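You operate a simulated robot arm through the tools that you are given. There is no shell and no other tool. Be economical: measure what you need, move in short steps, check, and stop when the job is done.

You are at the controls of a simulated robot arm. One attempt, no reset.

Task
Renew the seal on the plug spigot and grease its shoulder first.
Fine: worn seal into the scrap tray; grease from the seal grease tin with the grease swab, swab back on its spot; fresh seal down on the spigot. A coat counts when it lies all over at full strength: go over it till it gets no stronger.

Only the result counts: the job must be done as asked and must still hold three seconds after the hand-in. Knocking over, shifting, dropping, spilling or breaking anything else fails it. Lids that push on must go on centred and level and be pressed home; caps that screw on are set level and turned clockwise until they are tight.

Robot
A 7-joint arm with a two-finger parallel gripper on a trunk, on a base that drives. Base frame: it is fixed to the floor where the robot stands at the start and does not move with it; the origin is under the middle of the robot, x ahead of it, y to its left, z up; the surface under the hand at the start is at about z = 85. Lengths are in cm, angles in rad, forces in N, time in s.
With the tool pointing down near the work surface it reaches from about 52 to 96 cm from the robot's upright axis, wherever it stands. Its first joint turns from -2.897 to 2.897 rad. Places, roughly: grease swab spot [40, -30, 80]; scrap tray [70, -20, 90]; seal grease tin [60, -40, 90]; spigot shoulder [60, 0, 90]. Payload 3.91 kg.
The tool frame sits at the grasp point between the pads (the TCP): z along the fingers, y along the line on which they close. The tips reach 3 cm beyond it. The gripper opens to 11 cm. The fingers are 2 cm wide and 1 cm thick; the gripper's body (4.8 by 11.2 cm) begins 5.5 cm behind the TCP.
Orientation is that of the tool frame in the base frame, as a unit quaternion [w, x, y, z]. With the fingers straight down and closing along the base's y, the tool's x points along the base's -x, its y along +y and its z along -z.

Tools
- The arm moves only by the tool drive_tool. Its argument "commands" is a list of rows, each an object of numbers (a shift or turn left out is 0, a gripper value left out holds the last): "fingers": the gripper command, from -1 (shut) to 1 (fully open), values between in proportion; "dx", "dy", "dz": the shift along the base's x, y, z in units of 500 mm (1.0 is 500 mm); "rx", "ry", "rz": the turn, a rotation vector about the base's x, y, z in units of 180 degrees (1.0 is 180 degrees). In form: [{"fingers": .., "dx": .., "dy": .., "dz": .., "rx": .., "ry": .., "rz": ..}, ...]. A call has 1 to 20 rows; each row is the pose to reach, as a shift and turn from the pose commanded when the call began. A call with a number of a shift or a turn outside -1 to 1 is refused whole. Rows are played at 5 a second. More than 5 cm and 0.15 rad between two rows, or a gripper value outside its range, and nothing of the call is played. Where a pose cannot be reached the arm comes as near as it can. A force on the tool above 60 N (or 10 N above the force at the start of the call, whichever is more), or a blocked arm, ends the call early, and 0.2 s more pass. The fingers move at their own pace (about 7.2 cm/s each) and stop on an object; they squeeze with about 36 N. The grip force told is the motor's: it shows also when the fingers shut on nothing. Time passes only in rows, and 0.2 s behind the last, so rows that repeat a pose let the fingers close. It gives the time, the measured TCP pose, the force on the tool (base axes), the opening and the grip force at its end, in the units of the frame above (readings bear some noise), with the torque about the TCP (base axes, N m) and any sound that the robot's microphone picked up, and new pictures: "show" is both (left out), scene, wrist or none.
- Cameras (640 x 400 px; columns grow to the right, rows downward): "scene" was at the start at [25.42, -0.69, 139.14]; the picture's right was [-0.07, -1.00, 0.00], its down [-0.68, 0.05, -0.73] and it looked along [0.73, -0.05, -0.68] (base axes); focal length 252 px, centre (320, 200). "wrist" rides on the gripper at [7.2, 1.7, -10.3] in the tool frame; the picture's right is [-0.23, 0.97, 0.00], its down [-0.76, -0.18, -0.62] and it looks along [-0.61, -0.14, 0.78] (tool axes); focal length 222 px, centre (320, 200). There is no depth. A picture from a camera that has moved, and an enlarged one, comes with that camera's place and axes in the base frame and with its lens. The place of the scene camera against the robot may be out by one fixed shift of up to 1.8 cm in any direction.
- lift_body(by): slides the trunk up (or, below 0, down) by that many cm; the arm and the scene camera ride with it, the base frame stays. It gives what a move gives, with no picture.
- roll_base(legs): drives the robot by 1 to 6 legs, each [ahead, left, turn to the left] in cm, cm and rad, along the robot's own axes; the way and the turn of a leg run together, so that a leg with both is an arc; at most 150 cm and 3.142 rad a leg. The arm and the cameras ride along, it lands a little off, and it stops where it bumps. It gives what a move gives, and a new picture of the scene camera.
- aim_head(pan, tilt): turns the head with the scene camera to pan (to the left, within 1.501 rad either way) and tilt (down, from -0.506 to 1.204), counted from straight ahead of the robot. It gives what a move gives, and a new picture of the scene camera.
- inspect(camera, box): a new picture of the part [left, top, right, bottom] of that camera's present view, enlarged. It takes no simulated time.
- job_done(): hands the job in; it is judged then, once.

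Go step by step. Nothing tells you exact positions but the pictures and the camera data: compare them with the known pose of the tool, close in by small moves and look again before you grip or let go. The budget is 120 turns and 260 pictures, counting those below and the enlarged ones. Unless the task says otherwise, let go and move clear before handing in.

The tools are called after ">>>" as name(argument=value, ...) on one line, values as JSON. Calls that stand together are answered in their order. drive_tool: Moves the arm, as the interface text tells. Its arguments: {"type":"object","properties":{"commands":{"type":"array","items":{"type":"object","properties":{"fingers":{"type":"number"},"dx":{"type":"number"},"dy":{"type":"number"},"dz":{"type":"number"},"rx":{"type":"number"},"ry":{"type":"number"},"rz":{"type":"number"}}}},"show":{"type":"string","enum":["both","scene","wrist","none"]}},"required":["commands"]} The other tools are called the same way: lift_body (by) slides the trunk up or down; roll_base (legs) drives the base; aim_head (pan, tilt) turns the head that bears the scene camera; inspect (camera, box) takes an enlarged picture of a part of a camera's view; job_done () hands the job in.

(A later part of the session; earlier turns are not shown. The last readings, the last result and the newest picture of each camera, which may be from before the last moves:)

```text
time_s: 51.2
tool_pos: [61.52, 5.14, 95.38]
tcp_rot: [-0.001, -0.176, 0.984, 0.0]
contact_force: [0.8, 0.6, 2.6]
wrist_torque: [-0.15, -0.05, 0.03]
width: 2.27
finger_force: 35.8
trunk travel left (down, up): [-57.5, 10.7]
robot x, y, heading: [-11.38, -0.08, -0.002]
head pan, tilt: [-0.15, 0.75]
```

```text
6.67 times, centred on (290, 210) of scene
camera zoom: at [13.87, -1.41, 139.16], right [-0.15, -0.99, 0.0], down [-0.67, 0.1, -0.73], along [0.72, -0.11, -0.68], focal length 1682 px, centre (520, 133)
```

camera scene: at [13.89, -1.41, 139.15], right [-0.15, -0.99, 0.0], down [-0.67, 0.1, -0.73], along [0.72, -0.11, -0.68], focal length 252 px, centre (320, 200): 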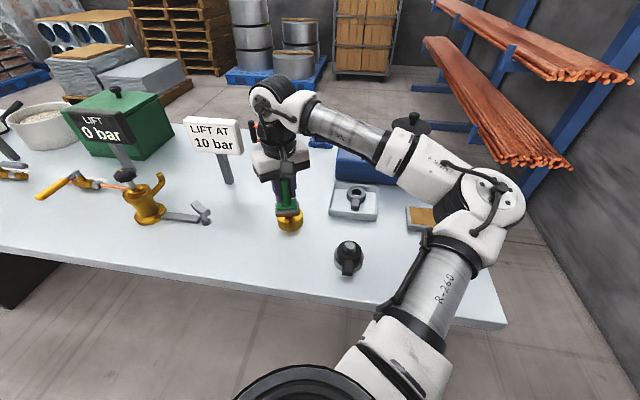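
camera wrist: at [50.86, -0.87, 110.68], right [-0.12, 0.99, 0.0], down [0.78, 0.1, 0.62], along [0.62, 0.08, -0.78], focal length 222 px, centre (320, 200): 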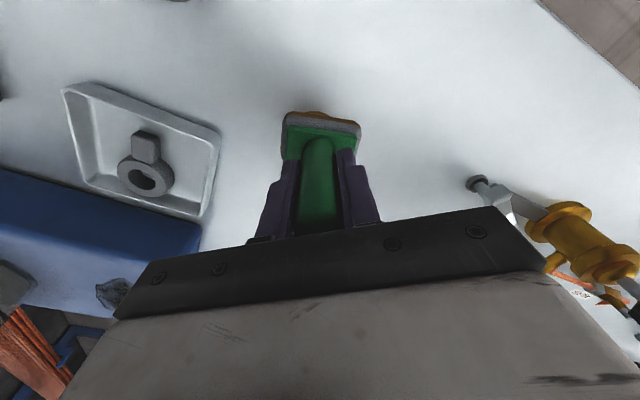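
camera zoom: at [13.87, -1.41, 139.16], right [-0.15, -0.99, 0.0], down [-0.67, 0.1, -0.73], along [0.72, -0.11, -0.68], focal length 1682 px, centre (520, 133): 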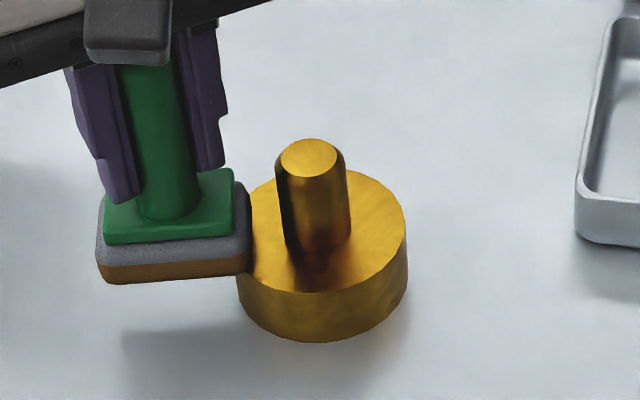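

>>> drive_tool(commands=[{"dy": -0.006, "dz": -0.003}, {"dy": -0.012, "dz": -0.005}, {"dy": -0.017, "dz": -0.005}, {"dy": -0.017, "dx": 0.012, "dz": -0.005}, {"dy": -0.017, "dx": 0.024, "dz": -0.005}, {"dy": -0.017, "dx": 0.012, "dz": -0.005}, {"dy": -0.017, "dz": -0.005}, {"dy": -0.017, "dx": -0.012, "dz": -0.005}, {"dy": -0.017, "dx": -0.024, "dz": -0.005}, {"dy": -0.017, "dx": -0.012, "dz": -0.005}, {"dy": -0.017, "dz": -0.005}, {"dy": -0.017, "dx": 0.012, "dz": -0.005}, {"dy": -0.017, "dx": 0.024, "dz": -0.005}, {"dy": -0.017, "dx": 0.012, "dz": -0.005}, {"dy": -0.017, "dz": -0.005}, {"dy": -0.017, "dx": -0.012, "dz": -0.005}, {"dy": -0.017, "dx": -0.024, "dz": -0.005}, {"dy": -0.017, "dx": -0.012, "dz": -0.005}, {"dy": -0.017, "dz": -0.005}], show="none")

>>> inspect(camera="scene", box=[260, 180, 320, 240])

>>> drive_tool(commands=[{"dz": 0.02, "dy": 0.02}, {"dz": 0.09, "dy": 0.06}, {"dz": 0.15, "dy": 0.12}, {"dz": 0.15, "dy": 0.18}, {"dz": 0.15, "dy": 0.18}], show="none")

>>> inspect(camera="scene", box=[260, 180, 320, 240])

```text
time_s: 55.2
tool_pos: [61.24, 4.62, 95.03]
tcp_rot: [-0.001, -0.176, 0.984, 0.0]
contact_force: [-5.3, 1.2, 6.0]
wrist_torque: [-0.09, 0.3, -0.1]
width: 2.25
finger_force: 36.1
trunk travel left (down, up): [-57.5, 10.7]
robot x, y, heading: [-11.66, -0.24, 0.0]
head pan, tilt: [-0.15, 0.75]
```

```text
6.67 times, centred on (290, 210) of scene
camera zoom: at [13.78, -1.41, 139.16], right [-0.15, -0.99, 0.0], down [-0.67, 0.1, -0.73], along [0.72, -0.11, -0.68], focal length 1682 px, centre (520, 133)
```

zoom: 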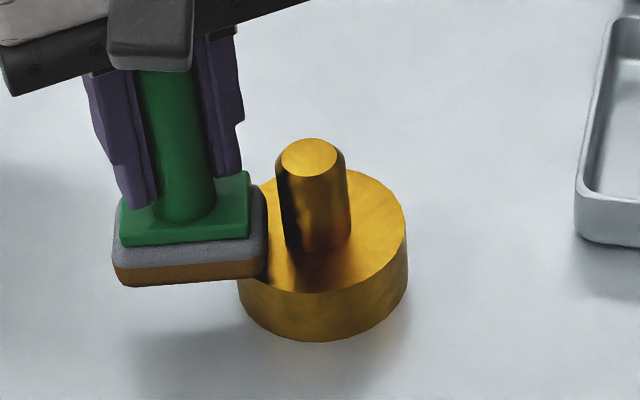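

```text
time_s: 56.4
tool_pos: [61.51, 13.63, 102.42]
tcp_rot: [0.0, -0.175, 0.985, 0.0]
contact_force: [-0.5, -0.4, -0.3]
wrist_torque: [0.02, 0.03, -0.01]
width: 2.28
finger_force: 36.0
trunk travel left (down, up): [-57.5, 10.7]
robot x, y, heading: [-11.77, 0.35, -0.006]
head pan, tilt: [-0.15, 0.75]
```

```text
6.67 times, centred on (290, 210) of scene
camera zoom: at [13.89, -1.42, 139.15], right [-0.15, -0.99, 0.0], down [-0.67, 0.1, -0.73], along [0.72, -0.11, -0.68], focal length 1682 px, centre (520, 133)
```

zoom: 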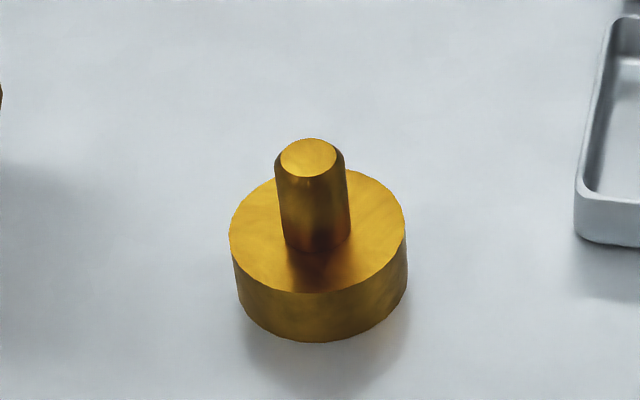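

>>> inspect(camera="wrist", box=[80, 80, 280, 230])

>>> inspect(camera="scene", box=[276, 198, 304, 222])

```text
2.67 times, centred on (180, 155) of wrist
camera zoom: at [54.24, 12.75, 112.94], right [-0.12, 0.99, 0.0], down [0.78, 0.1, 0.62], along [0.62, 0.08, -0.78], focal length 592 px, centre (693, 320)
```

zoom: 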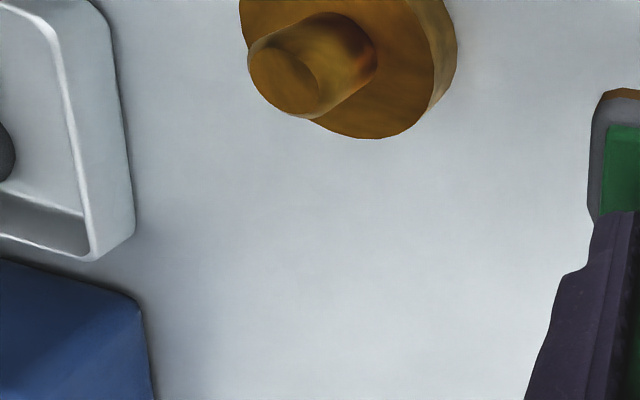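

```text
16.00 times, centred on (290, 210) of scene
camera zoom: at [13.89, -1.42, 139.15], right [-0.15, -0.99, 0.0], down [-0.67, 0.1, -0.73], along [0.72, -0.11, -0.68], focal length 4036 px, centre (800, 40)
```

zoom: 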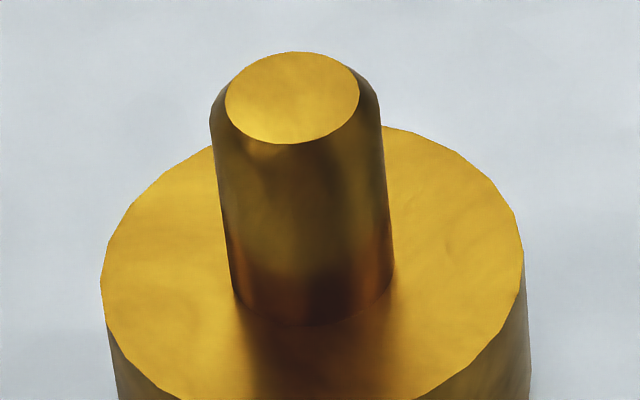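

No definite coat visible. I return to the tin (same arm pose as the earlier bare reference picture), to compare pictures properly and re-dip.

>>> drive_tool(commands=[{"dx": -0.03, "dy": -0.08, "dz": 0.02, "rz": -0.0}, {"dx": -0.06, "dy": -0.16, "dz": 0.02, "rz": -0.02}, {"dx": -0.08, "dy": -0.24, "dz": 0.02, "rz": -0.046}, {"dx": -0.1, "dy": -0.32, "dz": 0.02, "rz": -0.072}, {"dx": -0.11, "dy": -0.4, "dz": 0.02, "rz": -0.098}, {"dx": -0.11, "dy": -0.49, "dz": 0.02, "rz": -0.124}, {"dx": -0.11, "dy": -0.58, "dz": 0.02, "rz": -0.15}, {"dx": -0.11, "dy": -0.67, "dz": 0.02, "rz": -0.176}, {"dx": -0.11, "dy": -0.76, "dz": 0.01, "rz": -0.202}, {"dx": -0.11, "dy": -0.85, "rz": -0.228}, {"dx": -0.11, "dy": -0.94, "rz": -0.233}, {"dx": -0.11, "dy": -1.0, "rz": -0.233}, {"dx": -0.11, "dy": -1.0, "rz": -0.233}], show="scene")

>>> inspect(camera="scene", box=[260, 180, 320, 240])

>>> inspect(camera="scene", box=[380, 160, 480, 260])

```text
time_s: 59.2
tool_pos: [55.77, -36.4, 102.56]
tcp_rot: [0.0, 0.19, 0.982, 0.001]
contact_force: [0.3, -0.1, -1.2]
wrist_torque: [-0.01, -0.01, 0.0]
width: 2.27
finger_force: 36.1
trunk travel left (down, up): [-57.5, 10.7]
robot x, y, heading: [-11.39, -0.07, -0.004]
head pan, tilt: [-0.15, 0.75]
camera scene: at [13.9, -1.41, 139.15], right [-0.15, -0.99, 0.0], down [-0.67, 0.1, -0.73], along [0.72, -0.11, -0.68], focal length 252 px, centre (320, 200)
```

scene: 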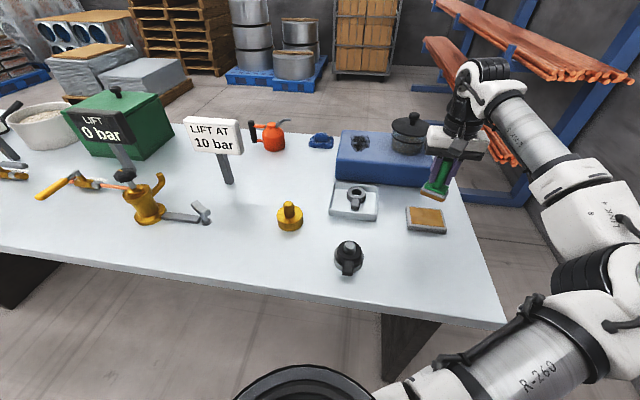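

```text
6.67 times, centred on (290, 210) of scene
camera zoom: at [13.9, -1.41, 139.15], right [-0.15, -0.99, 0.0], down [-0.67, 0.1, -0.73], along [0.72, -0.11, -0.68], focal length 1682 px, centre (520, 133)
```

zoom: 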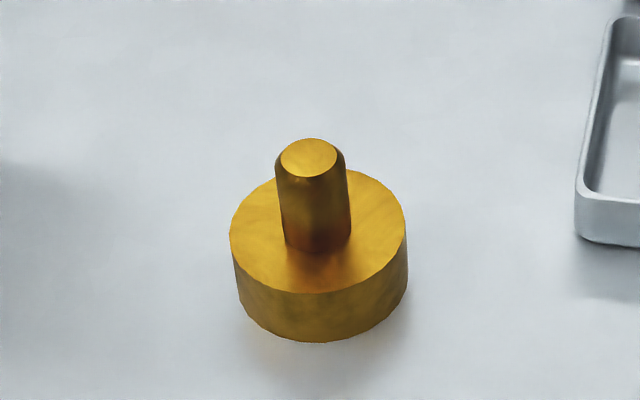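

```text
4.00 times, centred on (430, 210) of scene
camera zoom: at [13.9, -1.41, 139.15], right [-0.15, -0.99, 0.0], down [-0.67, 0.1, -0.73], along [0.72, -0.11, -0.68], focal length 1009 px, centre (-120, 160)
```

zoom: 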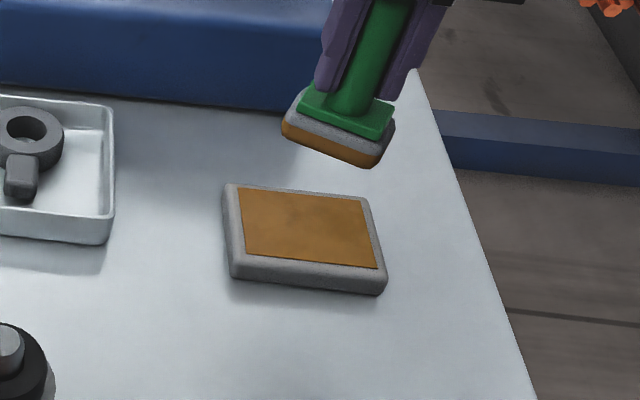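

The shoulder looks slightly more amber overall than the bare reference, so the coat may be building thinly. I re-dip and then do full loops round the pin.

>>> drive_tool(commands=[{"dx": 0.008, "dy": -0.012, "dz": -0.05}, {"dx": 0.008, "dy": -0.012, "dz": -0.11}, {"dx": 0.008, "dy": -0.012, "dz": -0.15}, {"dx": 0.008, "dy": -0.012, "dz": -0.16}, {"dx": 0.008, "dy": -0.012, "dz": -0.167}, {"dx": 0.012, "dy": -0.012, "dz": -0.167}, {"dx": 0.004, "dy": -0.012, "dz": -0.167}, {"dx": 0.008, "dy": -0.008, "dz": -0.167}, {"dx": 0.008, "dy": -0.016, "dz": -0.167}, {"dx": 0.008, "dy": -0.012, "dz": -0.167}], show="none")

>>> drive_tool(commands=[{"dz": 0.03}, {"dz": 0.1}, {"dz": 0.15}, {"dz": 0.15}], show="none")

>>> inspect(camera="scene", box=[276, 198, 304, 222])

```text
time_s: 61.4
tool_pos: [56.62, -37.17, 94.06]
tcp_rot: [0.0, 0.189, 0.982, 0.0]
contact_force: [0.4, -0.5, -1.8]
wrist_torque: [0.02, 0.02, 0.01]
width: 2.27
finger_force: 36.1
trunk travel left (down, up): [-57.5, 10.7]
robot x, y, heading: [-11.46, -0.17, -0.008]
head pan, tilt: [-0.15, 0.75]
```

```text
time_s: 62.4
tool_pos: [56.3, -37.18, 101.68]
tcp_rot: [0.0, 0.189, 0.982, 0.0]
contact_force: [-1.0, -0.3, -0.6]
wrist_torque: [-0.02, 0.02, -0.01]
width: 2.27
finger_force: 36.4
trunk travel left (down, up): [-57.5, 10.7]
robot x, y, heading: [-11.57, -0.06, -0.007]
head pan, tilt: [-0.15, 0.75]
```

```text
16.00 times, centred on (290, 210) of scene
camera zoom: at [13.9, -1.42, 139.15], right [-0.15, -0.99, 0.0], down [-0.67, 0.1, -0.73], along [0.72, -0.11, -0.68], focal length 4036 px, centre (800, 40)
```

zoom: 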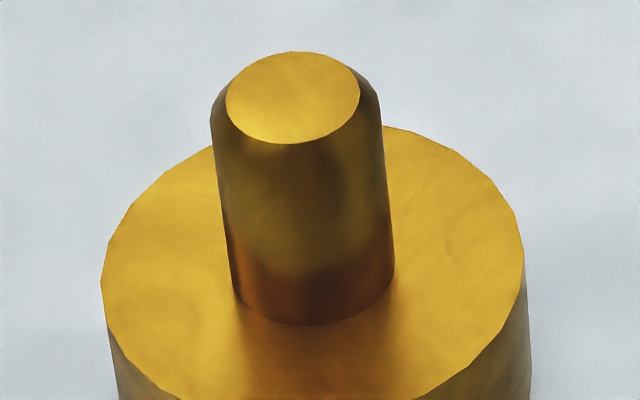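

At the tin there was no contact this time: the handle slid up a bit in the grip while pressing. I lower further in small steps for a light re-dip.

>>> drive_tool(commands=[{"dz": -0.08}, {"dz": -0.14}, {"dz": -0.152}, {"dz": -0.156}, {"dz": -0.16}], show="none")

>>> inspect(camera="scene", box=[400, 170, 460, 240])

```text
time_s: 63.6
tool_pos: [56.33, -37.07, 93.93]
tcp_rot: [0.003, 0.189, 0.982, -0.001]
contact_force: [0.6, -2.3, 18.2]
wrist_torque: [-0.04, -0.01, 0.04]
width: 2.25
finger_force: 35.7
trunk travel left (down, up): [-57.5, 10.7]
robot x, y, heading: [-10.95, -0.26, -0.004]
head pan, tilt: [-0.15, 0.75]
```

```text
5.71 times, centred on (430, 205) of scene
camera zoom: at [13.76, -1.36, 139.22], right [-0.15, -0.99, 0.0], down [-0.67, 0.1, -0.73], along [0.72, -0.11, -0.68], focal length 1441 px, centre (-309, 171)
```

zoom: 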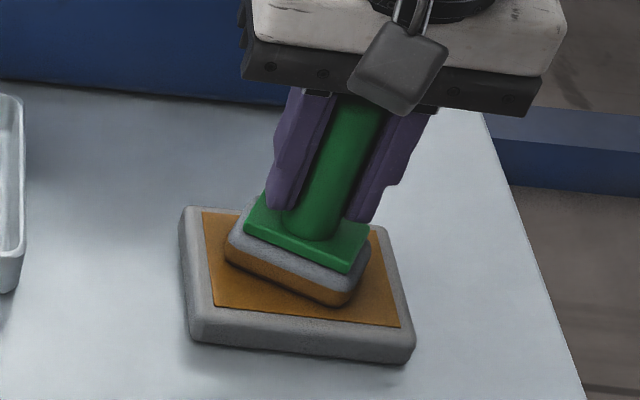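

Contact again, light. Now back to the near side of the spigot, squared, and down to light contact.

>>> drive_tool(commands=[{"dz": 0.04}, {"dz": 0.12}, {"dz": 0.16, "dy": 0.04}, {"dx": 0.004, "dy": 0.12, "dz": 0.16, "rz": 0.026}, {"dx": 0.008, "dy": 0.2, "dz": 0.16, "rz": 0.052}, {"dx": 0.012, "dy": 0.28, "dz": 0.16, "rz": 0.078}, {"dx": 0.016, "dy": 0.36, "dz": 0.16, "rz": 0.104}, {"dx": 0.02, "dy": 0.44, "dz": 0.16, "rz": 0.13}, {"dx": 0.024, "dy": 0.52, "dz": 0.16, "rz": 0.156}, {"dx": 0.028, "dy": 0.6, "dz": 0.16, "rz": 0.182}, {"dx": 0.03, "dy": 0.67, "dz": 0.16, "rz": 0.208}, {"dx": 0.03, "dy": 0.728, "dz": 0.16, "rz": 0.233}, {"dx": 0.03, "dy": 0.728, "dz": 0.1, "rz": 0.233}, {"dx": 0.03, "dy": 0.728, "dz": 0.06, "rz": 0.233}, {"dx": 0.03, "dy": 0.728, "dz": 0.035, "rz": 0.233}, {"dx": 0.03, "dy": 0.728, "dz": 0.03, "rz": 0.233}, {"dx": 0.03, "dy": 0.728, "dz": 0.03, "rz": 0.233}], show="none")

>>> inspect(camera="scene", box=[260, 180, 320, 240])

```text
time_s: 67.2
tool_pos: [57.92, -0.71, 95.03]
tcp_rot: [0.0, -0.175, 0.985, 0.0]
contact_force: [0.2, -0.5, -0.2]
wrist_torque: [-0.01, 0.02, -0.01]
width: 2.25
finger_force: 35.9
trunk travel left (down, up): [-57.5, 10.7]
robot x, y, heading: [-11.45, 0.29, -0.003]
head pan, tilt: [-0.15, 0.75]
```

```text
6.67 times, centred on (290, 210) of scene
camera zoom: at [13.9, -1.41, 139.15], right [-0.15, -0.99, 0.0], down [-0.67, 0.1, -0.73], along [0.72, -0.11, -0.68], focal length 1682 px, centre (520, 133)
```

zoom: 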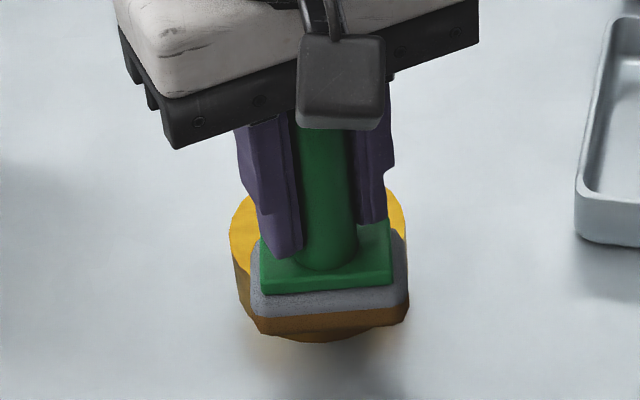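

Just at contact. I run half a loop round the pin (near → +y → far) under light pressure.

>>> drive_tool(commands=[{"dz": -0.004}, {"dx": 0.001, "dy": 0.024, "dz": -0.005}, {"dx": 0.002, "dy": 0.048, "dz": -0.005}, {"dx": 0.002, "dy": 0.062, "dz": -0.005}, {"dx": 0.007, "dy": 0.076, "dz": -0.005}, {"dx": 0.012, "dy": 0.085, "dz": -0.005}, {"dx": 0.022, "dy": 0.091, "dz": -0.005}, {"dx": 0.035, "dy": 0.095, "dz": -0.005}, {"dx": 0.056, "dy": 0.095, "dz": -0.005}, {"dx": 0.076, "dy": 0.095, "dz": -0.005}, {"dx": 0.096, "dy": 0.095, "dz": -0.005}, {"dx": 0.117, "dy": 0.095, "dz": -0.005}, {"dx": 0.13, "dy": 0.091, "dz": -0.005}, {"dx": 0.14, "dy": 0.085, "dz": -0.005}, {"dx": 0.145, "dy": 0.076, "dz": -0.005}, {"dx": 0.15, "dy": 0.062, "dz": -0.005}, {"dx": 0.15, "dy": 0.04, "dz": -0.005}, {"dx": 0.15, "dy": 0.02, "dz": -0.005}, {"dx": 0.15, "dy": 0.0, "dz": -0.005}], show="scene")

>>> inspect(camera="scene", box=[260, 180, 320, 240])

```text
time_s: 71.2
tool_pos: [65.4, -1.2, 94.73]
tcp_rot: [-0.002, -0.172, 0.985, -0.002]
contact_force: [-1.3, -2.3, 4.4]
wrist_torque: [-0.09, 0.11, 0.01]
width: 2.03
finger_force: 36.2
trunk travel left (down, up): [-57.5, 10.7]
robot x, y, heading: [-11.33, -0.04, -0.005]
head pan, tilt: [-0.15, 0.75]
camera scene: at [13.82, -1.48, 139.16], right [-0.15, -0.99, 0.0], down [-0.67, 0.1, -0.73], along [0.72, -0.11, -0.68], focal length 252 px, centre (320, 200)
```

scene: 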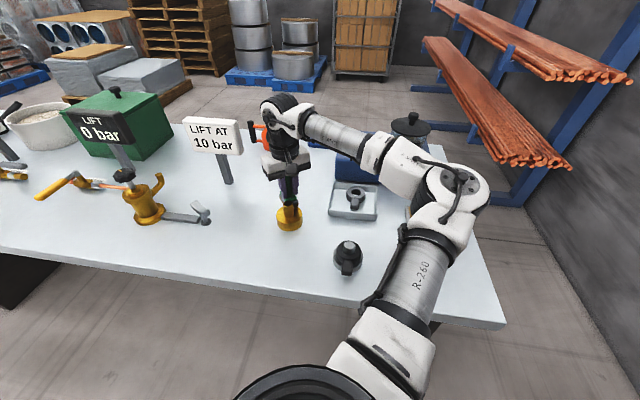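

```text
6.67 times, centred on (290, 210) of scene
camera zoom: at [13.82, -1.48, 139.16], right [-0.15, -0.99, 0.0], down [-0.67, 0.1, -0.73], along [0.72, -0.11, -0.68], focal length 1682 px, centre (520, 133)
```

zoom: 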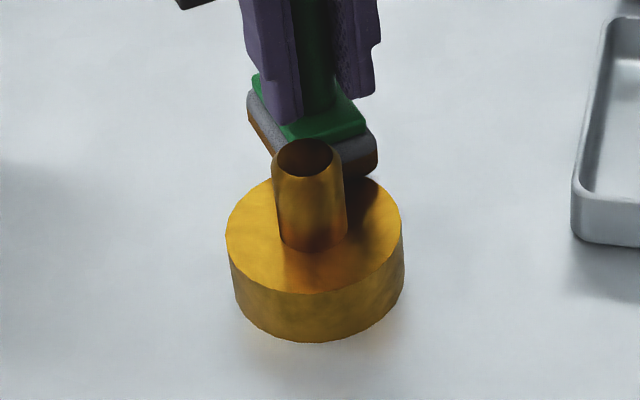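

The swab got twisted in the grip (pad yawed, width down to 2.03), so a corner caught the pin. I lift straight up and inspect.

>>> drive_tool(commands=[{"dz": 0.03, "dx": 0.01}, {"dz": 0.1, "dx": 0.02}, {"dz": 0.18, "dx": 0.02}, {"dz": 0.18, "dx": 0.02}])

>>> inspect(camera="wrist", box=[200, 60, 440, 240])

>>> inspect(camera="scene", box=[240, 140, 340, 240])

```text
time_s: 72.2
tool_pos: [66.44, -0.59, 103.72]
tcp_rot: [0.0, -0.175, 0.984, 0.001]
contact_force: [0.0, -0.1, -1.4]
wrist_torque: [0.03, 0.01, 0.0]
width: 1.97
finger_force: 35.9
trunk travel left (down, up): [-57.5, 10.7]
robot x, y, heading: [-11.32, -0.14, -0.006]
head pan, tilt: [-0.15, 0.75]
camera scene: at [13.91, -1.42, 139.14], right [-0.15, -0.99, 0.0], down [-0.67, 0.1, -0.73], along [0.72, -0.11, -0.68], focal length 252 px, centre (320, 200)
camera wrist: at [59.03, -1.4, 114.2], right [-0.12, 0.99, 0.0], down [0.78, 0.1, 0.62], along [0.62, 0.08, -0.78], focal length 222 px, centre (320, 200)
```

scene: 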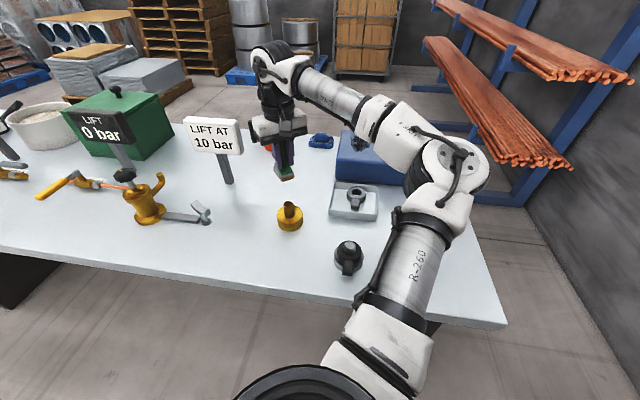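
wrist: 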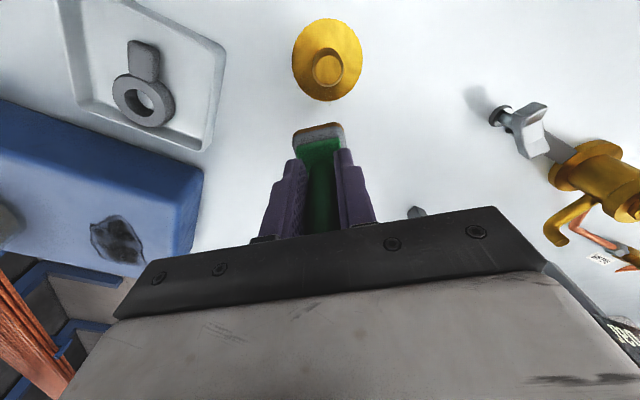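

```text
2.22 times, centred on (320, 150) of wrist
camera zoom: at [59.03, -1.4, 114.2], right [-0.12, 0.99, 0.0], down [0.78, 0.1, 0.62], along [0.62, 0.08, -0.78], focal length 494 px, centre (320, 311)
```

zoom: 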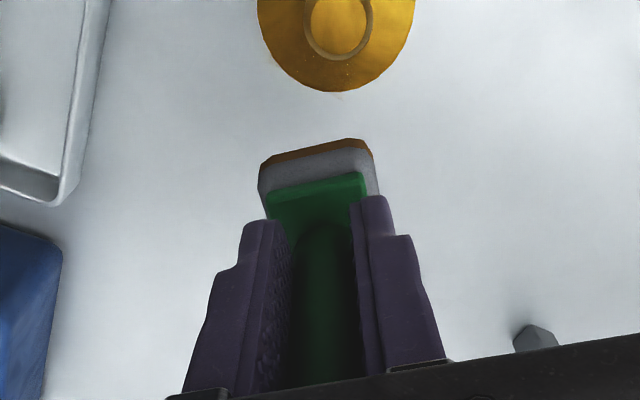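

```text
4.00 times, centred on (290, 190) of scene
camera zoom: at [13.91, -1.42, 139.14], right [-0.15, -0.99, 0.0], down [-0.67, 0.1, -0.73], along [0.72, -0.11, -0.68], focal length 1009 px, centre (440, 240)
```

zoom: 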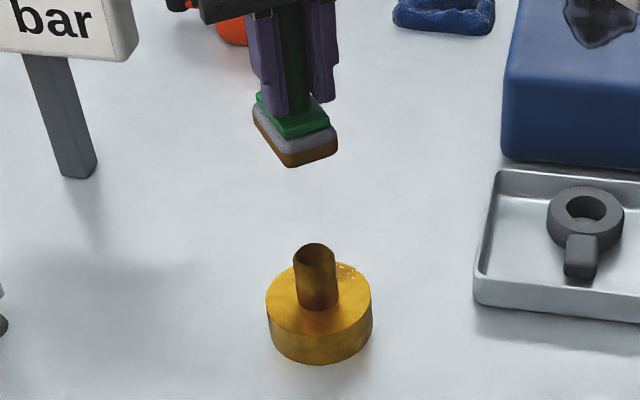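

Now there are specks of grease on the far side. I zoom in on them.

>>> inspect(camera="wrist", box=[285, 10, 370, 105])

>>> inspect(camera="scene", box=[276, 198, 304, 222])

```text
4.21 times, centred on (328, 58) of wrist
camera zoom: at [59.03, -1.4, 114.2], right [-0.12, 0.99, 0.0], down [0.78, 0.1, 0.62], along [0.62, 0.08, -0.78], focal length 935 px, centre (288, 800)
```

zoom: 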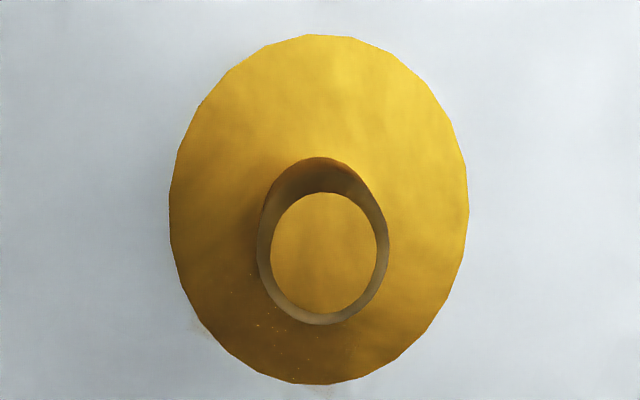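

```text
16.00 times, centred on (290, 210) of scene
camera zoom: at [13.91, -1.42, 139.14], right [-0.15, -0.99, 0.0], down [-0.67, 0.1, -0.73], along [0.72, -0.11, -0.68], focal length 4036 px, centre (800, 40)
```

zoom: 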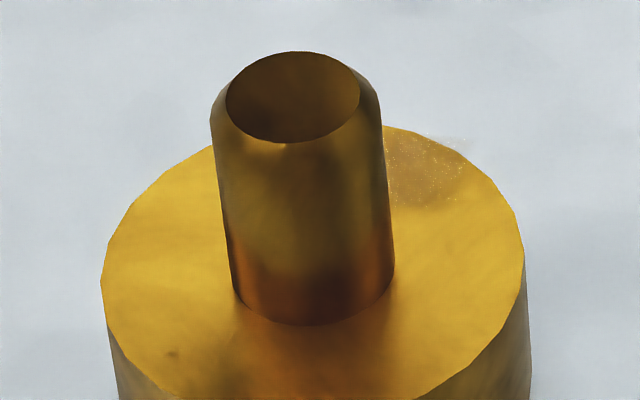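

A film is forming (patch on the far side), so the grease does transfer. But the handle has twisted and slid to the edge of the fingers; I return the swab to its spot to regrip it properly.

>>> drive_tool(commands=[{"dx": -0.055, "dy": -0.063, "rz": -0.02}, {"dx": -0.11, "dy": -0.126, "rz": -0.04}, {"dx": -0.165, "dy": -0.189, "rz": -0.06}, {"dx": -0.22, "dy": -0.252, "rz": -0.08}, {"dx": -0.275, "dy": -0.315, "rz": -0.1}, {"dx": -0.33, "dy": -0.378, "rz": -0.111}, {"dx": -0.385, "dy": -0.441, "rz": -0.111}, {"dx": -0.44, "dy": -0.504, "rz": -0.111}, {"dx": -0.495, "dy": -0.567, "rz": -0.111}, {"dx": -0.545, "dy": -0.626, "rz": -0.111}, {"dx": -0.545, "dy": -0.626, "dz": -0.06, "rz": -0.111}, {"dx": -0.545, "dy": -0.626, "dz": -0.12, "rz": -0.111}, {"dx": -0.545, "dy": -0.626, "dz": -0.18, "rz": -0.111}, {"dx": -0.545, "dy": -0.626, "dz": -0.18, "rz": -0.111}])

>>> inspect(camera="wrist", box=[200, 60, 440, 240])

>>> inspect(camera="scene", box=[380, 200, 500, 300])

>>> inspect(camera="scene", box=[276, 198, 304, 222])

```text
time_s: 75.2
tool_pos: [39.36, -32.09, 94.74]
tcp_rot: [0.0, -0.002, 1.0, 0.0]
contact_force: [0.7, 0.3, -0.2]
wrist_torque: [0.01, 0.01, 0.01]
width: 1.92
finger_force: 36.1
trunk travel left (down, up): [-57.5, 10.7]
robot x, y, heading: [-11.8, 0.09, -0.002]
head pan, tilt: [-0.15, 0.75]
camera scene: at [13.9, -1.41, 139.15], right [-0.15, -0.99, 0.0], down [-0.67, 0.1, -0.73], along [0.72, -0.11, -0.68], focal length 252 px, centre (320, 200)
camera wrist: at [32.18, -30.34, 105.21], right [0.22, 0.97, 0.0], down [0.76, -0.17, 0.62], along [0.61, -0.14, -0.78], focal length 222 px, centre (320, 200)
```

scene: 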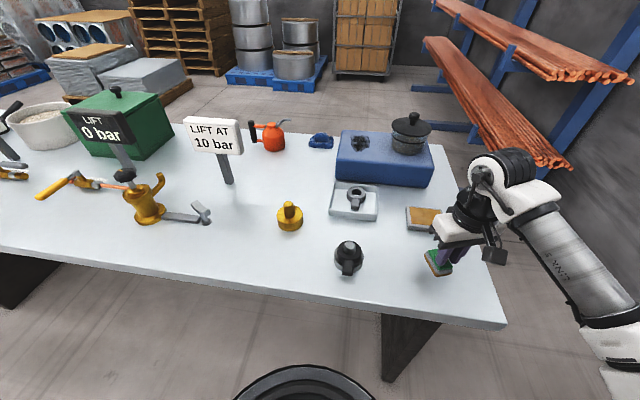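
wrist: 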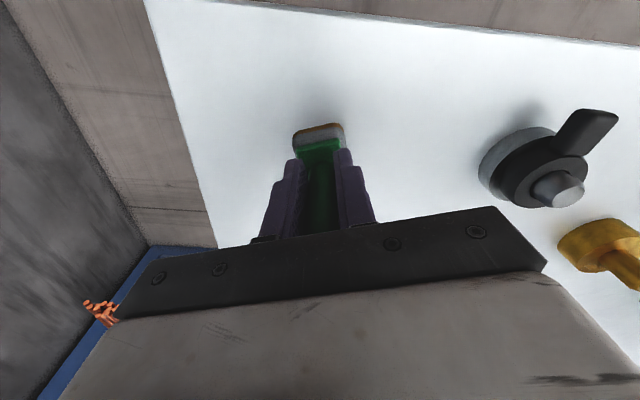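

```text
2.22 times, centred on (320, 150) of wrist
camera zoom: at [32.18, -30.34, 105.21], right [0.22, 0.97, 0.0], down [0.76, -0.17, 0.62], along [0.61, -0.14, -0.78], focal length 494 px, centre (320, 311)
```

zoom: 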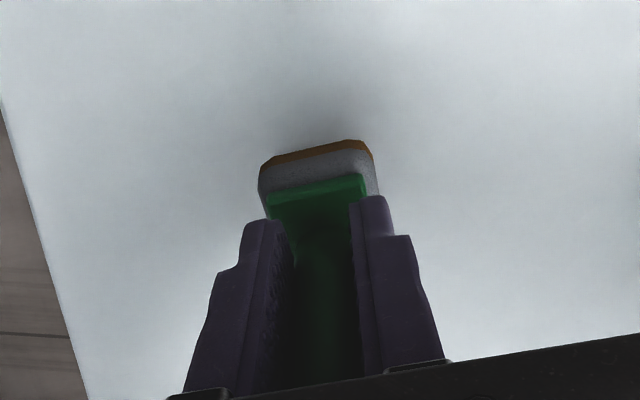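

```text
4.00 times, centred on (440, 250) of scene
camera zoom: at [13.9, -1.41, 139.15], right [-0.15, -0.99, 0.0], down [-0.67, 0.1, -0.73], along [0.72, -0.11, -0.68], focal length 1009 px, centre (-160, 0)
```

zoom: 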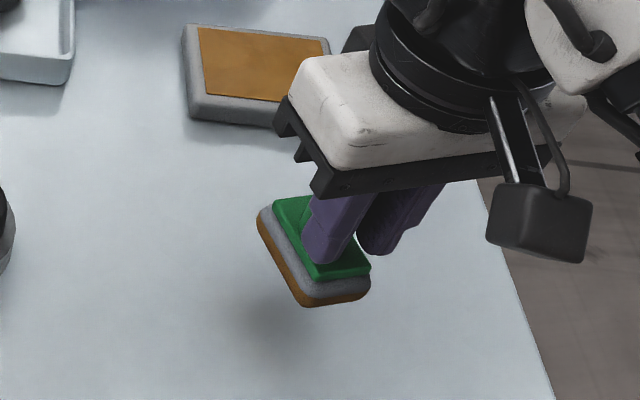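

```text
16.00 times, centred on (290, 210) of scene
camera zoom: at [13.9, -1.41, 139.15], right [-0.15, -0.99, 0.0], down [-0.67, 0.1, -0.73], along [0.72, -0.11, -0.68], focal length 4036 px, centre (800, 40)
```

zoom: 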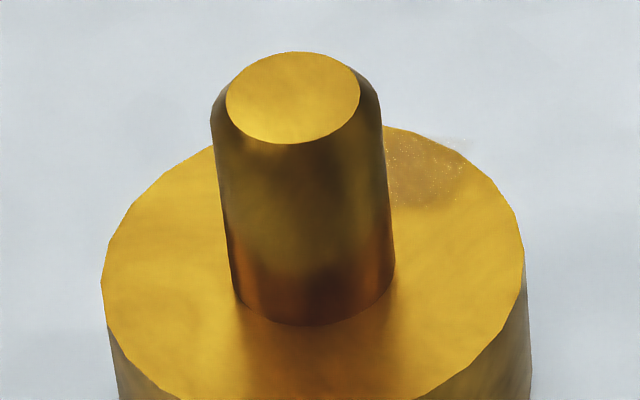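

The far patch is there but faint. I lower the swab to the bench on its spot with force watching.

>>> drive_tool(commands=[{"dz": -0.02}, {"dz": -0.04}, {"dz": -0.046}, {"dz": -0.05}, {"dz": -0.053}, {"dz": -0.053}], show="none")

>>> inspect(camera="scene", box=[400, 220, 480, 290])

```text
time_s: 76.6
tool_pos: [39.13, -31.78, 92.18]
tcp_rot: [-0.001, -0.002, 1.0, 0.0]
contact_force: [-0.8, -0.1, -1.7]
wrist_torque: [0.01, 0.01, 0.01]
width: 1.9
finger_force: 35.9
trunk travel left (down, up): [-57.5, 10.7]
robot x, y, heading: [-11.69, 0.13, -0.003]
head pan, tilt: [-0.15, 0.75]
```

```text
5.71 times, centred on (440, 255) of scene
camera zoom: at [13.89, -1.42, 139.15], right [-0.15, -0.99, 0.0], down [-0.67, 0.1, -0.73], along [0.72, -0.11, -0.68], focal length 1441 px, centre (-366, -114)
```

zoom: 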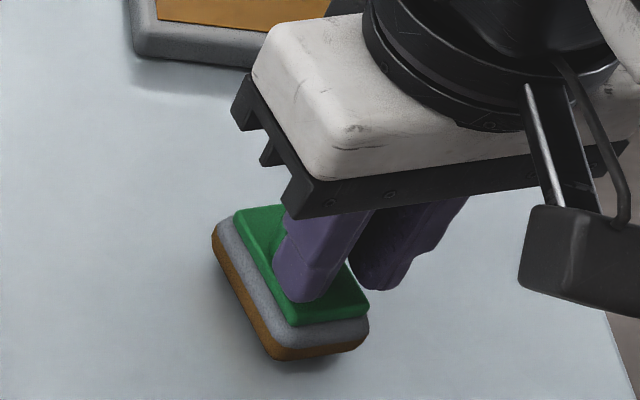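

>>> drive_tool(commands=[{"dz": -0.003}, {"dz": -0.006}, {"dz": -0.009}], show="none")

```text
time_s: 77.4
tool_pos: [39.32, -32.0, 91.86]
tcp_rot: [-0.001, -0.002, 1.0, 0.0]
contact_force: [-1.0, 1.0, -0.9]
wrist_torque: [0.0, 0.04, -0.03]
width: 1.91
finger_force: 36.0
trunk travel left (down, up): [-57.5, 10.7]
robot x, y, heading: [-11.28, 0.05, -0.008]
head pan, tilt: [-0.15, 0.75]
```

>>> drive_tool(commands=[{"dz": -0.003}, {"dz": -0.006}, {"dz": -0.009}], show="none")

>>> inspect(camera="scene", box=[400, 220, 480, 290])

```text
time_s: 78.2
tool_pos: [38.93, -31.95, 91.6]
tcp_rot: [0.001, -0.002, 1.0, -0.001]
contact_force: [-12.1, 2.2, 24.9]
wrist_torque: [0.19, -0.25, 0.05]
width: 1.75
finger_force: 35.9
trunk travel left (down, up): [-57.5, 10.7]
robot x, y, heading: [-11.33, -0.05, -0.003]
head pan, tilt: [-0.15, 0.75]
```

```text
5.71 times, centred on (440, 255) of scene
camera zoom: at [13.63, -1.3, 139.24], right [-0.15, -0.99, 0.0], down [-0.67, 0.1, -0.73], along [0.72, -0.11, -0.68], focal length 1441 px, centre (-366, -114)
```

zoom: 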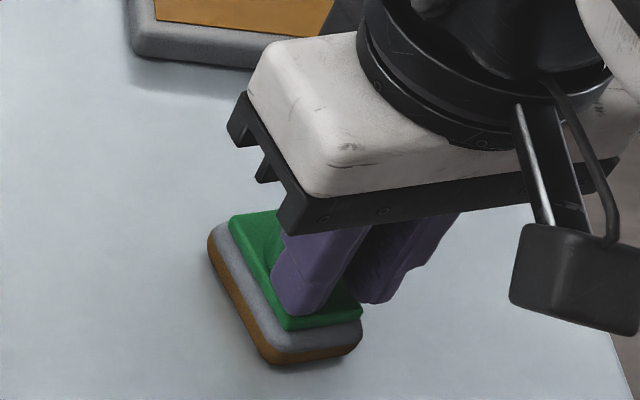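

It is on the bench. I relieve the load, open, and rise to look.

>>> drive_tool(commands=[{"dz": 0.005, "fingers": -1}, {"dz": 0.005, "fingers": -0.4}, {"dz": 0.005, "fingers": 0.1}, {"dz": 0.005, "fingers": 0.1}, {"dz": 0.005, "fingers": 0.1}, {"dz": 0.08}, {"dz": 0.16}, {"dz": 0.24, "dx": -0.04}, {"dz": 0.3, "dx": -0.06}, {"dz": 0.3, "dx": -0.06}])

>>> inspect(camera="wrist", box=[200, 60, 440, 210])

>>> inspect(camera="scene", box=[400, 220, 480, 290])

```text
time_s: 80.4
tool_pos: [36.24, -32.05, 106.64]
tcp_rot: [0.0, -0.001, 1.0, -0.001]
contact_force: [1.0, 0.5, -0.4]
wrist_torque: [-0.01, -0.01, -0.01]
width: 6.05
finger_force: 0.1
trunk travel left (down, up): [-57.5, 10.7]
robot x, y, heading: [-11.36, -0.17, -0.004]
head pan, tilt: [-0.15, 0.75]
camera scene: at [13.89, -1.41, 139.15], right [-0.15, -0.99, 0.0], down [-0.67, 0.1, -0.73], along [0.72, -0.11, -0.68], focal length 252 px, centre (320, 200)
camera wrist: at [29.11, -30.2, 117.01], right [0.22, 0.97, 0.0], down [0.76, -0.18, 0.62], along [0.61, -0.14, -0.78], focal length 222 px, centre (320, 200)
```

scene: 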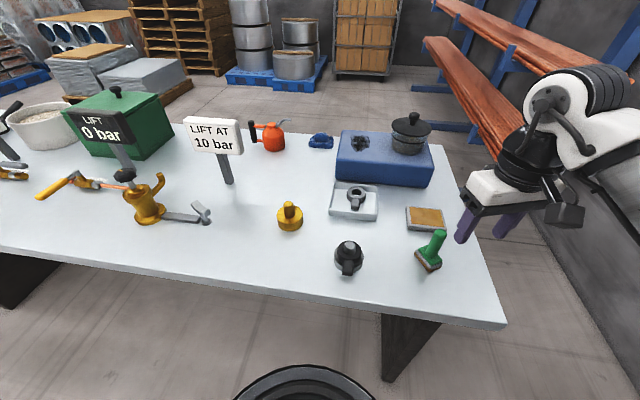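
wrist: 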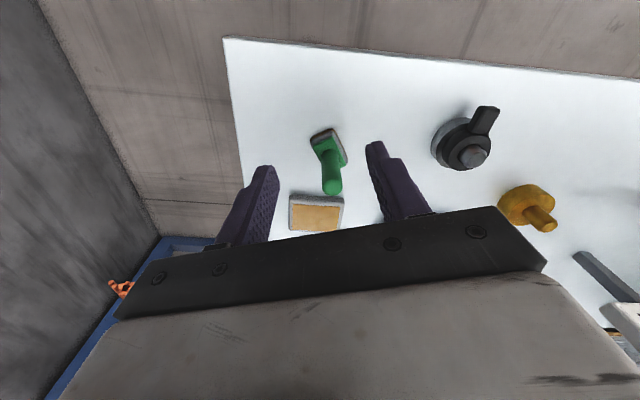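

```text
2.67 times, centred on (320, 135) of wrist
camera zoom: at [29.11, -30.2, 117.01], right [0.22, 0.97, 0.0], down [0.76, -0.18, 0.62], along [0.61, -0.14, -0.78], focal length 592 px, centre (320, 373)
```

zoom: 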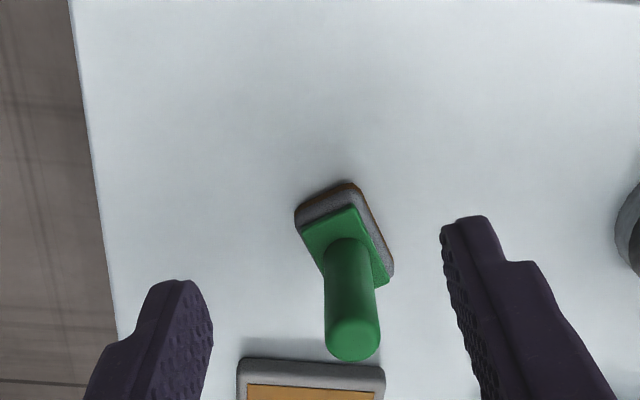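

```text
5.71 times, centred on (440, 255) of scene
camera zoom: at [13.89, -1.41, 139.15], right [-0.15, -0.99, 0.0], down [-0.67, 0.1, -0.73], along [0.72, -0.11, -0.68], focal length 1441 px, centre (-366, -114)
```

zoom: 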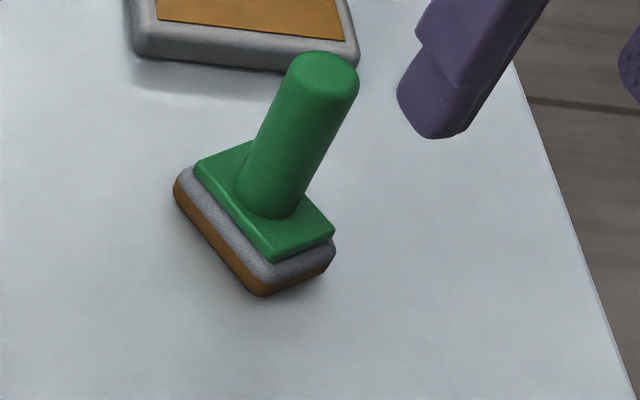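

The swab stands upright about 4 cm beyond its old place (I'll put it back exactly at the end). Insight: the round handle swivels about the finger axis when pressed off-centre, so I should grip with the pad's long side along the tool's x and approach the pin along the closing axis. I line up with yaw ≈ +14.5°.

>>> drive_tool(commands=[{"dx": 0.06, "rz": 0.03}, {"dx": 0.12, "rz": 0.06}, {"dx": 0.15, "dy": -0.005, "dz": -0.02, "rz": 0.08}, {"dx": 0.15, "dy": -0.005, "dz": -0.1, "rz": 0.08}, {"dx": 0.15, "dy": -0.005, "dz": -0.13, "rz": 0.08}, {"dx": 0.15, "dy": -0.005, "dz": -0.13, "rz": 0.08}], show="wrist")

>>> inspect(camera="wrist", box=[200, 80, 440, 240])

>>> inspect(camera="scene", box=[400, 200, 480, 280])

```text
time_s: 81.8
tool_pos: [43.47, -27.35, 102.05]
tcp_rot: [0.001, -0.125, 0.992, -0.001]
contact_force: [-0.5, -0.7, 0.2]
wrist_torque: [0.02, 0.03, 0.02]
width: 6.05
finger_force: 0.0
out of reach, approached as far as the arm can: row 1, 2, 3, 4, 5, 6
trunk travel left (down, up): [-57.5, 10.7]
robot x, y, heading: [-11.7, -0.12, -0.003]
head pan, tilt: [-0.15, 0.75]
camera wrist: at [36.1, -27.45, 112.52], right [-0.02, 1.0, 0.0], down [0.78, 0.02, 0.62], along [0.62, 0.01, -0.78], focal length 222 px, centre (320, 200)
```

wrist: 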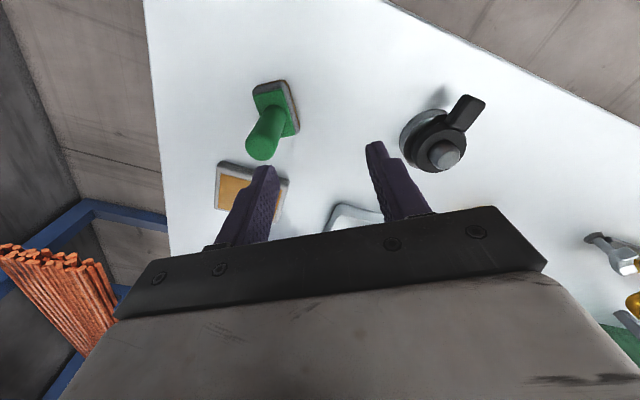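

```text
2.50 times, centred on (320, 160) of wrist
camera zoom: at [36.1, -27.45, 112.52], right [-0.02, 1.0, 0.0], down [0.78, 0.02, 0.62], along [0.62, 0.01, -0.78], focal length 555 px, centre (320, 300)
```

zoom: 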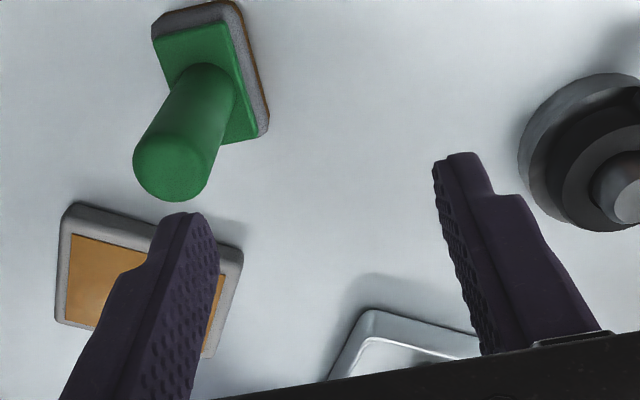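

```text
5.00 times, centred on (440, 240) of scene
camera zoom: at [13.89, -1.4, 139.15], right [-0.15, -0.99, 0.0], down [-0.67, 0.1, -0.73], along [0.72, -0.11, -0.68], focal length 1261 px, centre (-280, 0)
```

zoom: 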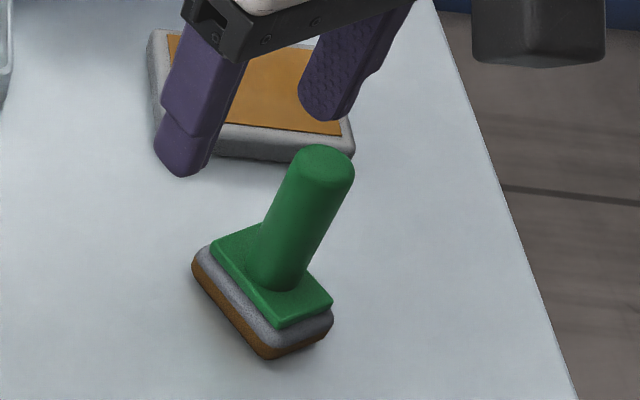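

Positive yaw is limited on this side of the robot. I raise the arm and roll the base 30 cm to the right so the whole work lies more to the robot's left, giving yaw freedom.

>>> drive_tool(commands=[{"dz": 0.08, "rz": -0.03}, {"dz": 0.16, "rz": -0.06}, {"dz": 0.2, "rz": -0.08}, {"dz": 0.2, "rz": -0.08}], show="none")

>>> roll_base(legs=[[0, -30, 0]])

```text
time_s: 82.8
tool_pos: [42.87, -27.36, 112.02]
tcp_rot: [0.0, -0.001, 1.0, 0.0]
contact_force: [-0.8, -0.1, -0.6]
wrist_torque: [0.01, 0.01, -0.02]
width: 6.03
finger_force: 0.1
trunk travel left (down, up): [-57.5, 10.7]
robot x, y, heading: [-11.48, 0.28, -0.005]
head pan, tilt: [-0.15, 0.75]
```

```text
time_s: 85.7
tool_pos: [42.48, -57.12, 112.06]
tcp_rot: [0.0, 0.0, 1.0, 0.0]
contact_force: [0.0, -0.2, 0.0]
wrist_torque: [0.03, 0.0, 0.02]
width: 6.06
finger_force: 0.0
trunk travel left (down, up): [-57.5, 10.7]
robot x, y, heading: [-11.74, -29.57, -0.006]
head pan, tilt: [-0.15, 0.75]
camera scene: at [13.72, -31.01, 139.15], right [-0.16, -0.99, 0.0], down [-0.67, 0.11, -0.73], along [0.72, -0.12, -0.68], focal length 252 px, centre (320, 200)
```

scene: 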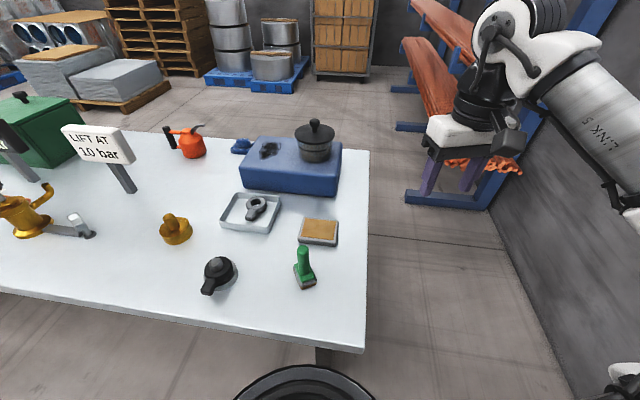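

Good. Now I move over the swab with yaw +14.5° and look.

>>> drive_tool(commands=[{"dy": 0.08}, {"dy": 0.17, "rz": 0.02}, {"dy": 0.26, "rz": 0.04}, {"dx": 0.01, "dy": 0.35, "rz": 0.06}, {"dx": 0.02, "dy": 0.43, "rz": 0.08}, {"dx": 0.02, "dy": 0.492, "dz": -0.04, "rz": 0.08}, {"dx": 0.02, "dy": 0.492, "dz": -0.12, "rz": 0.08}, {"dx": 0.02, "dy": 0.492, "dz": -0.19, "rz": 0.08}, {"dx": 0.02, "dy": 0.492, "dz": -0.19, "rz": 0.08}], show="wrist")

>>> inspect(camera="wrist", box=[200, 80, 440, 240])

>>> aim_head(pan=0.15, tilt=0.8)

```text
time_s: 87.7
tool_pos: [43.7, -32.7, 102.28]
tcp_rot: [0.0, -0.125, 0.992, -0.001]
contact_force: [0.5, -0.4, 1.1]
wrist_torque: [0.0, -0.01, 0.02]
width: 6.07
finger_force: 0.1
trunk travel left (down, up): [-57.5, 10.7]
robot x, y, heading: [-11.55, -29.48, -0.005]
head pan, tilt: [-0.15, 0.75]
camera wrist: at [36.37, -32.7, 112.73], right [-0.02, 1.0, 0.0], down [0.78, 0.02, 0.62], along [0.62, 0.01, -0.78], focal length 222 px, centre (320, 200)
```

wrist: 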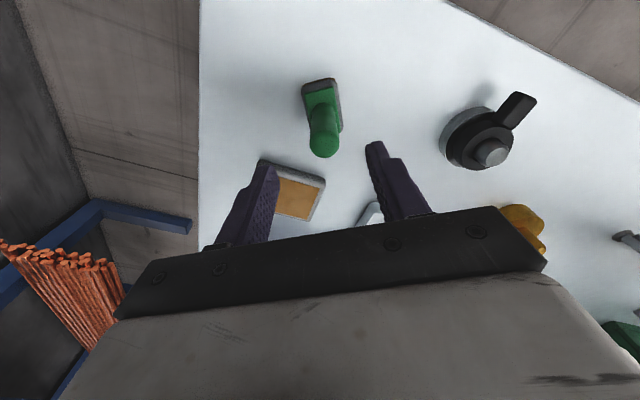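

```text
2.50 times, centred on (320, 160) of wrist
camera zoom: at [36.37, -32.7, 112.73], right [-0.02, 1.0, 0.0], down [0.78, 0.02, 0.62], along [0.62, 0.01, -0.78], focal length 555 px, centre (320, 300)
```

zoom: 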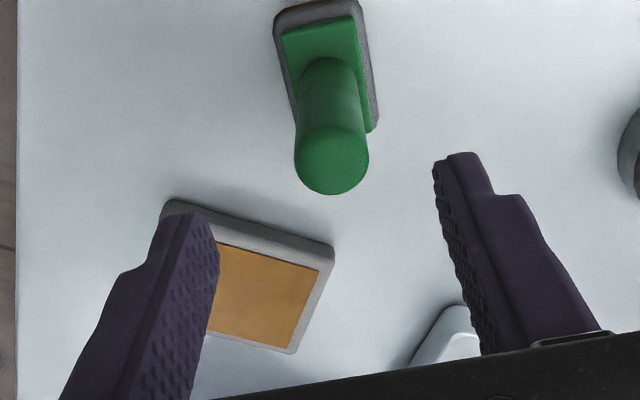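

```text
time_s: 88.5
tool_pos: [43.82, -32.64, 102.27]
tcp_rot: [0.0, -0.125, 0.992, 0.0]
contact_force: [-0.1, -0.5, 0.6]
wrist_torque: [-0.01, 0.02, -0.01]
width: 6.06
finger_force: 0.0
trunk travel left (down, up): [-57.5, 10.7]
robot x, y, heading: [-12.04, -29.07, -0.009]
head pan, tilt: [0.15, 0.799]
camera scene: at [13.52, -28.54, 138.75], right [0.14, -0.99, 0.0], down [-0.71, -0.1, -0.7], along [0.69, 0.1, -0.72], focal length 252 px, centre (320, 200)
```

scene: 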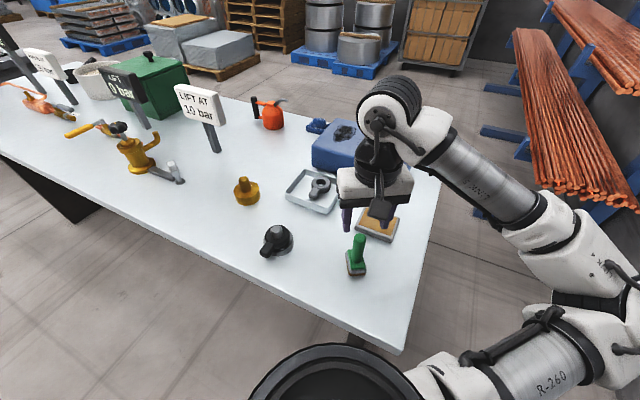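

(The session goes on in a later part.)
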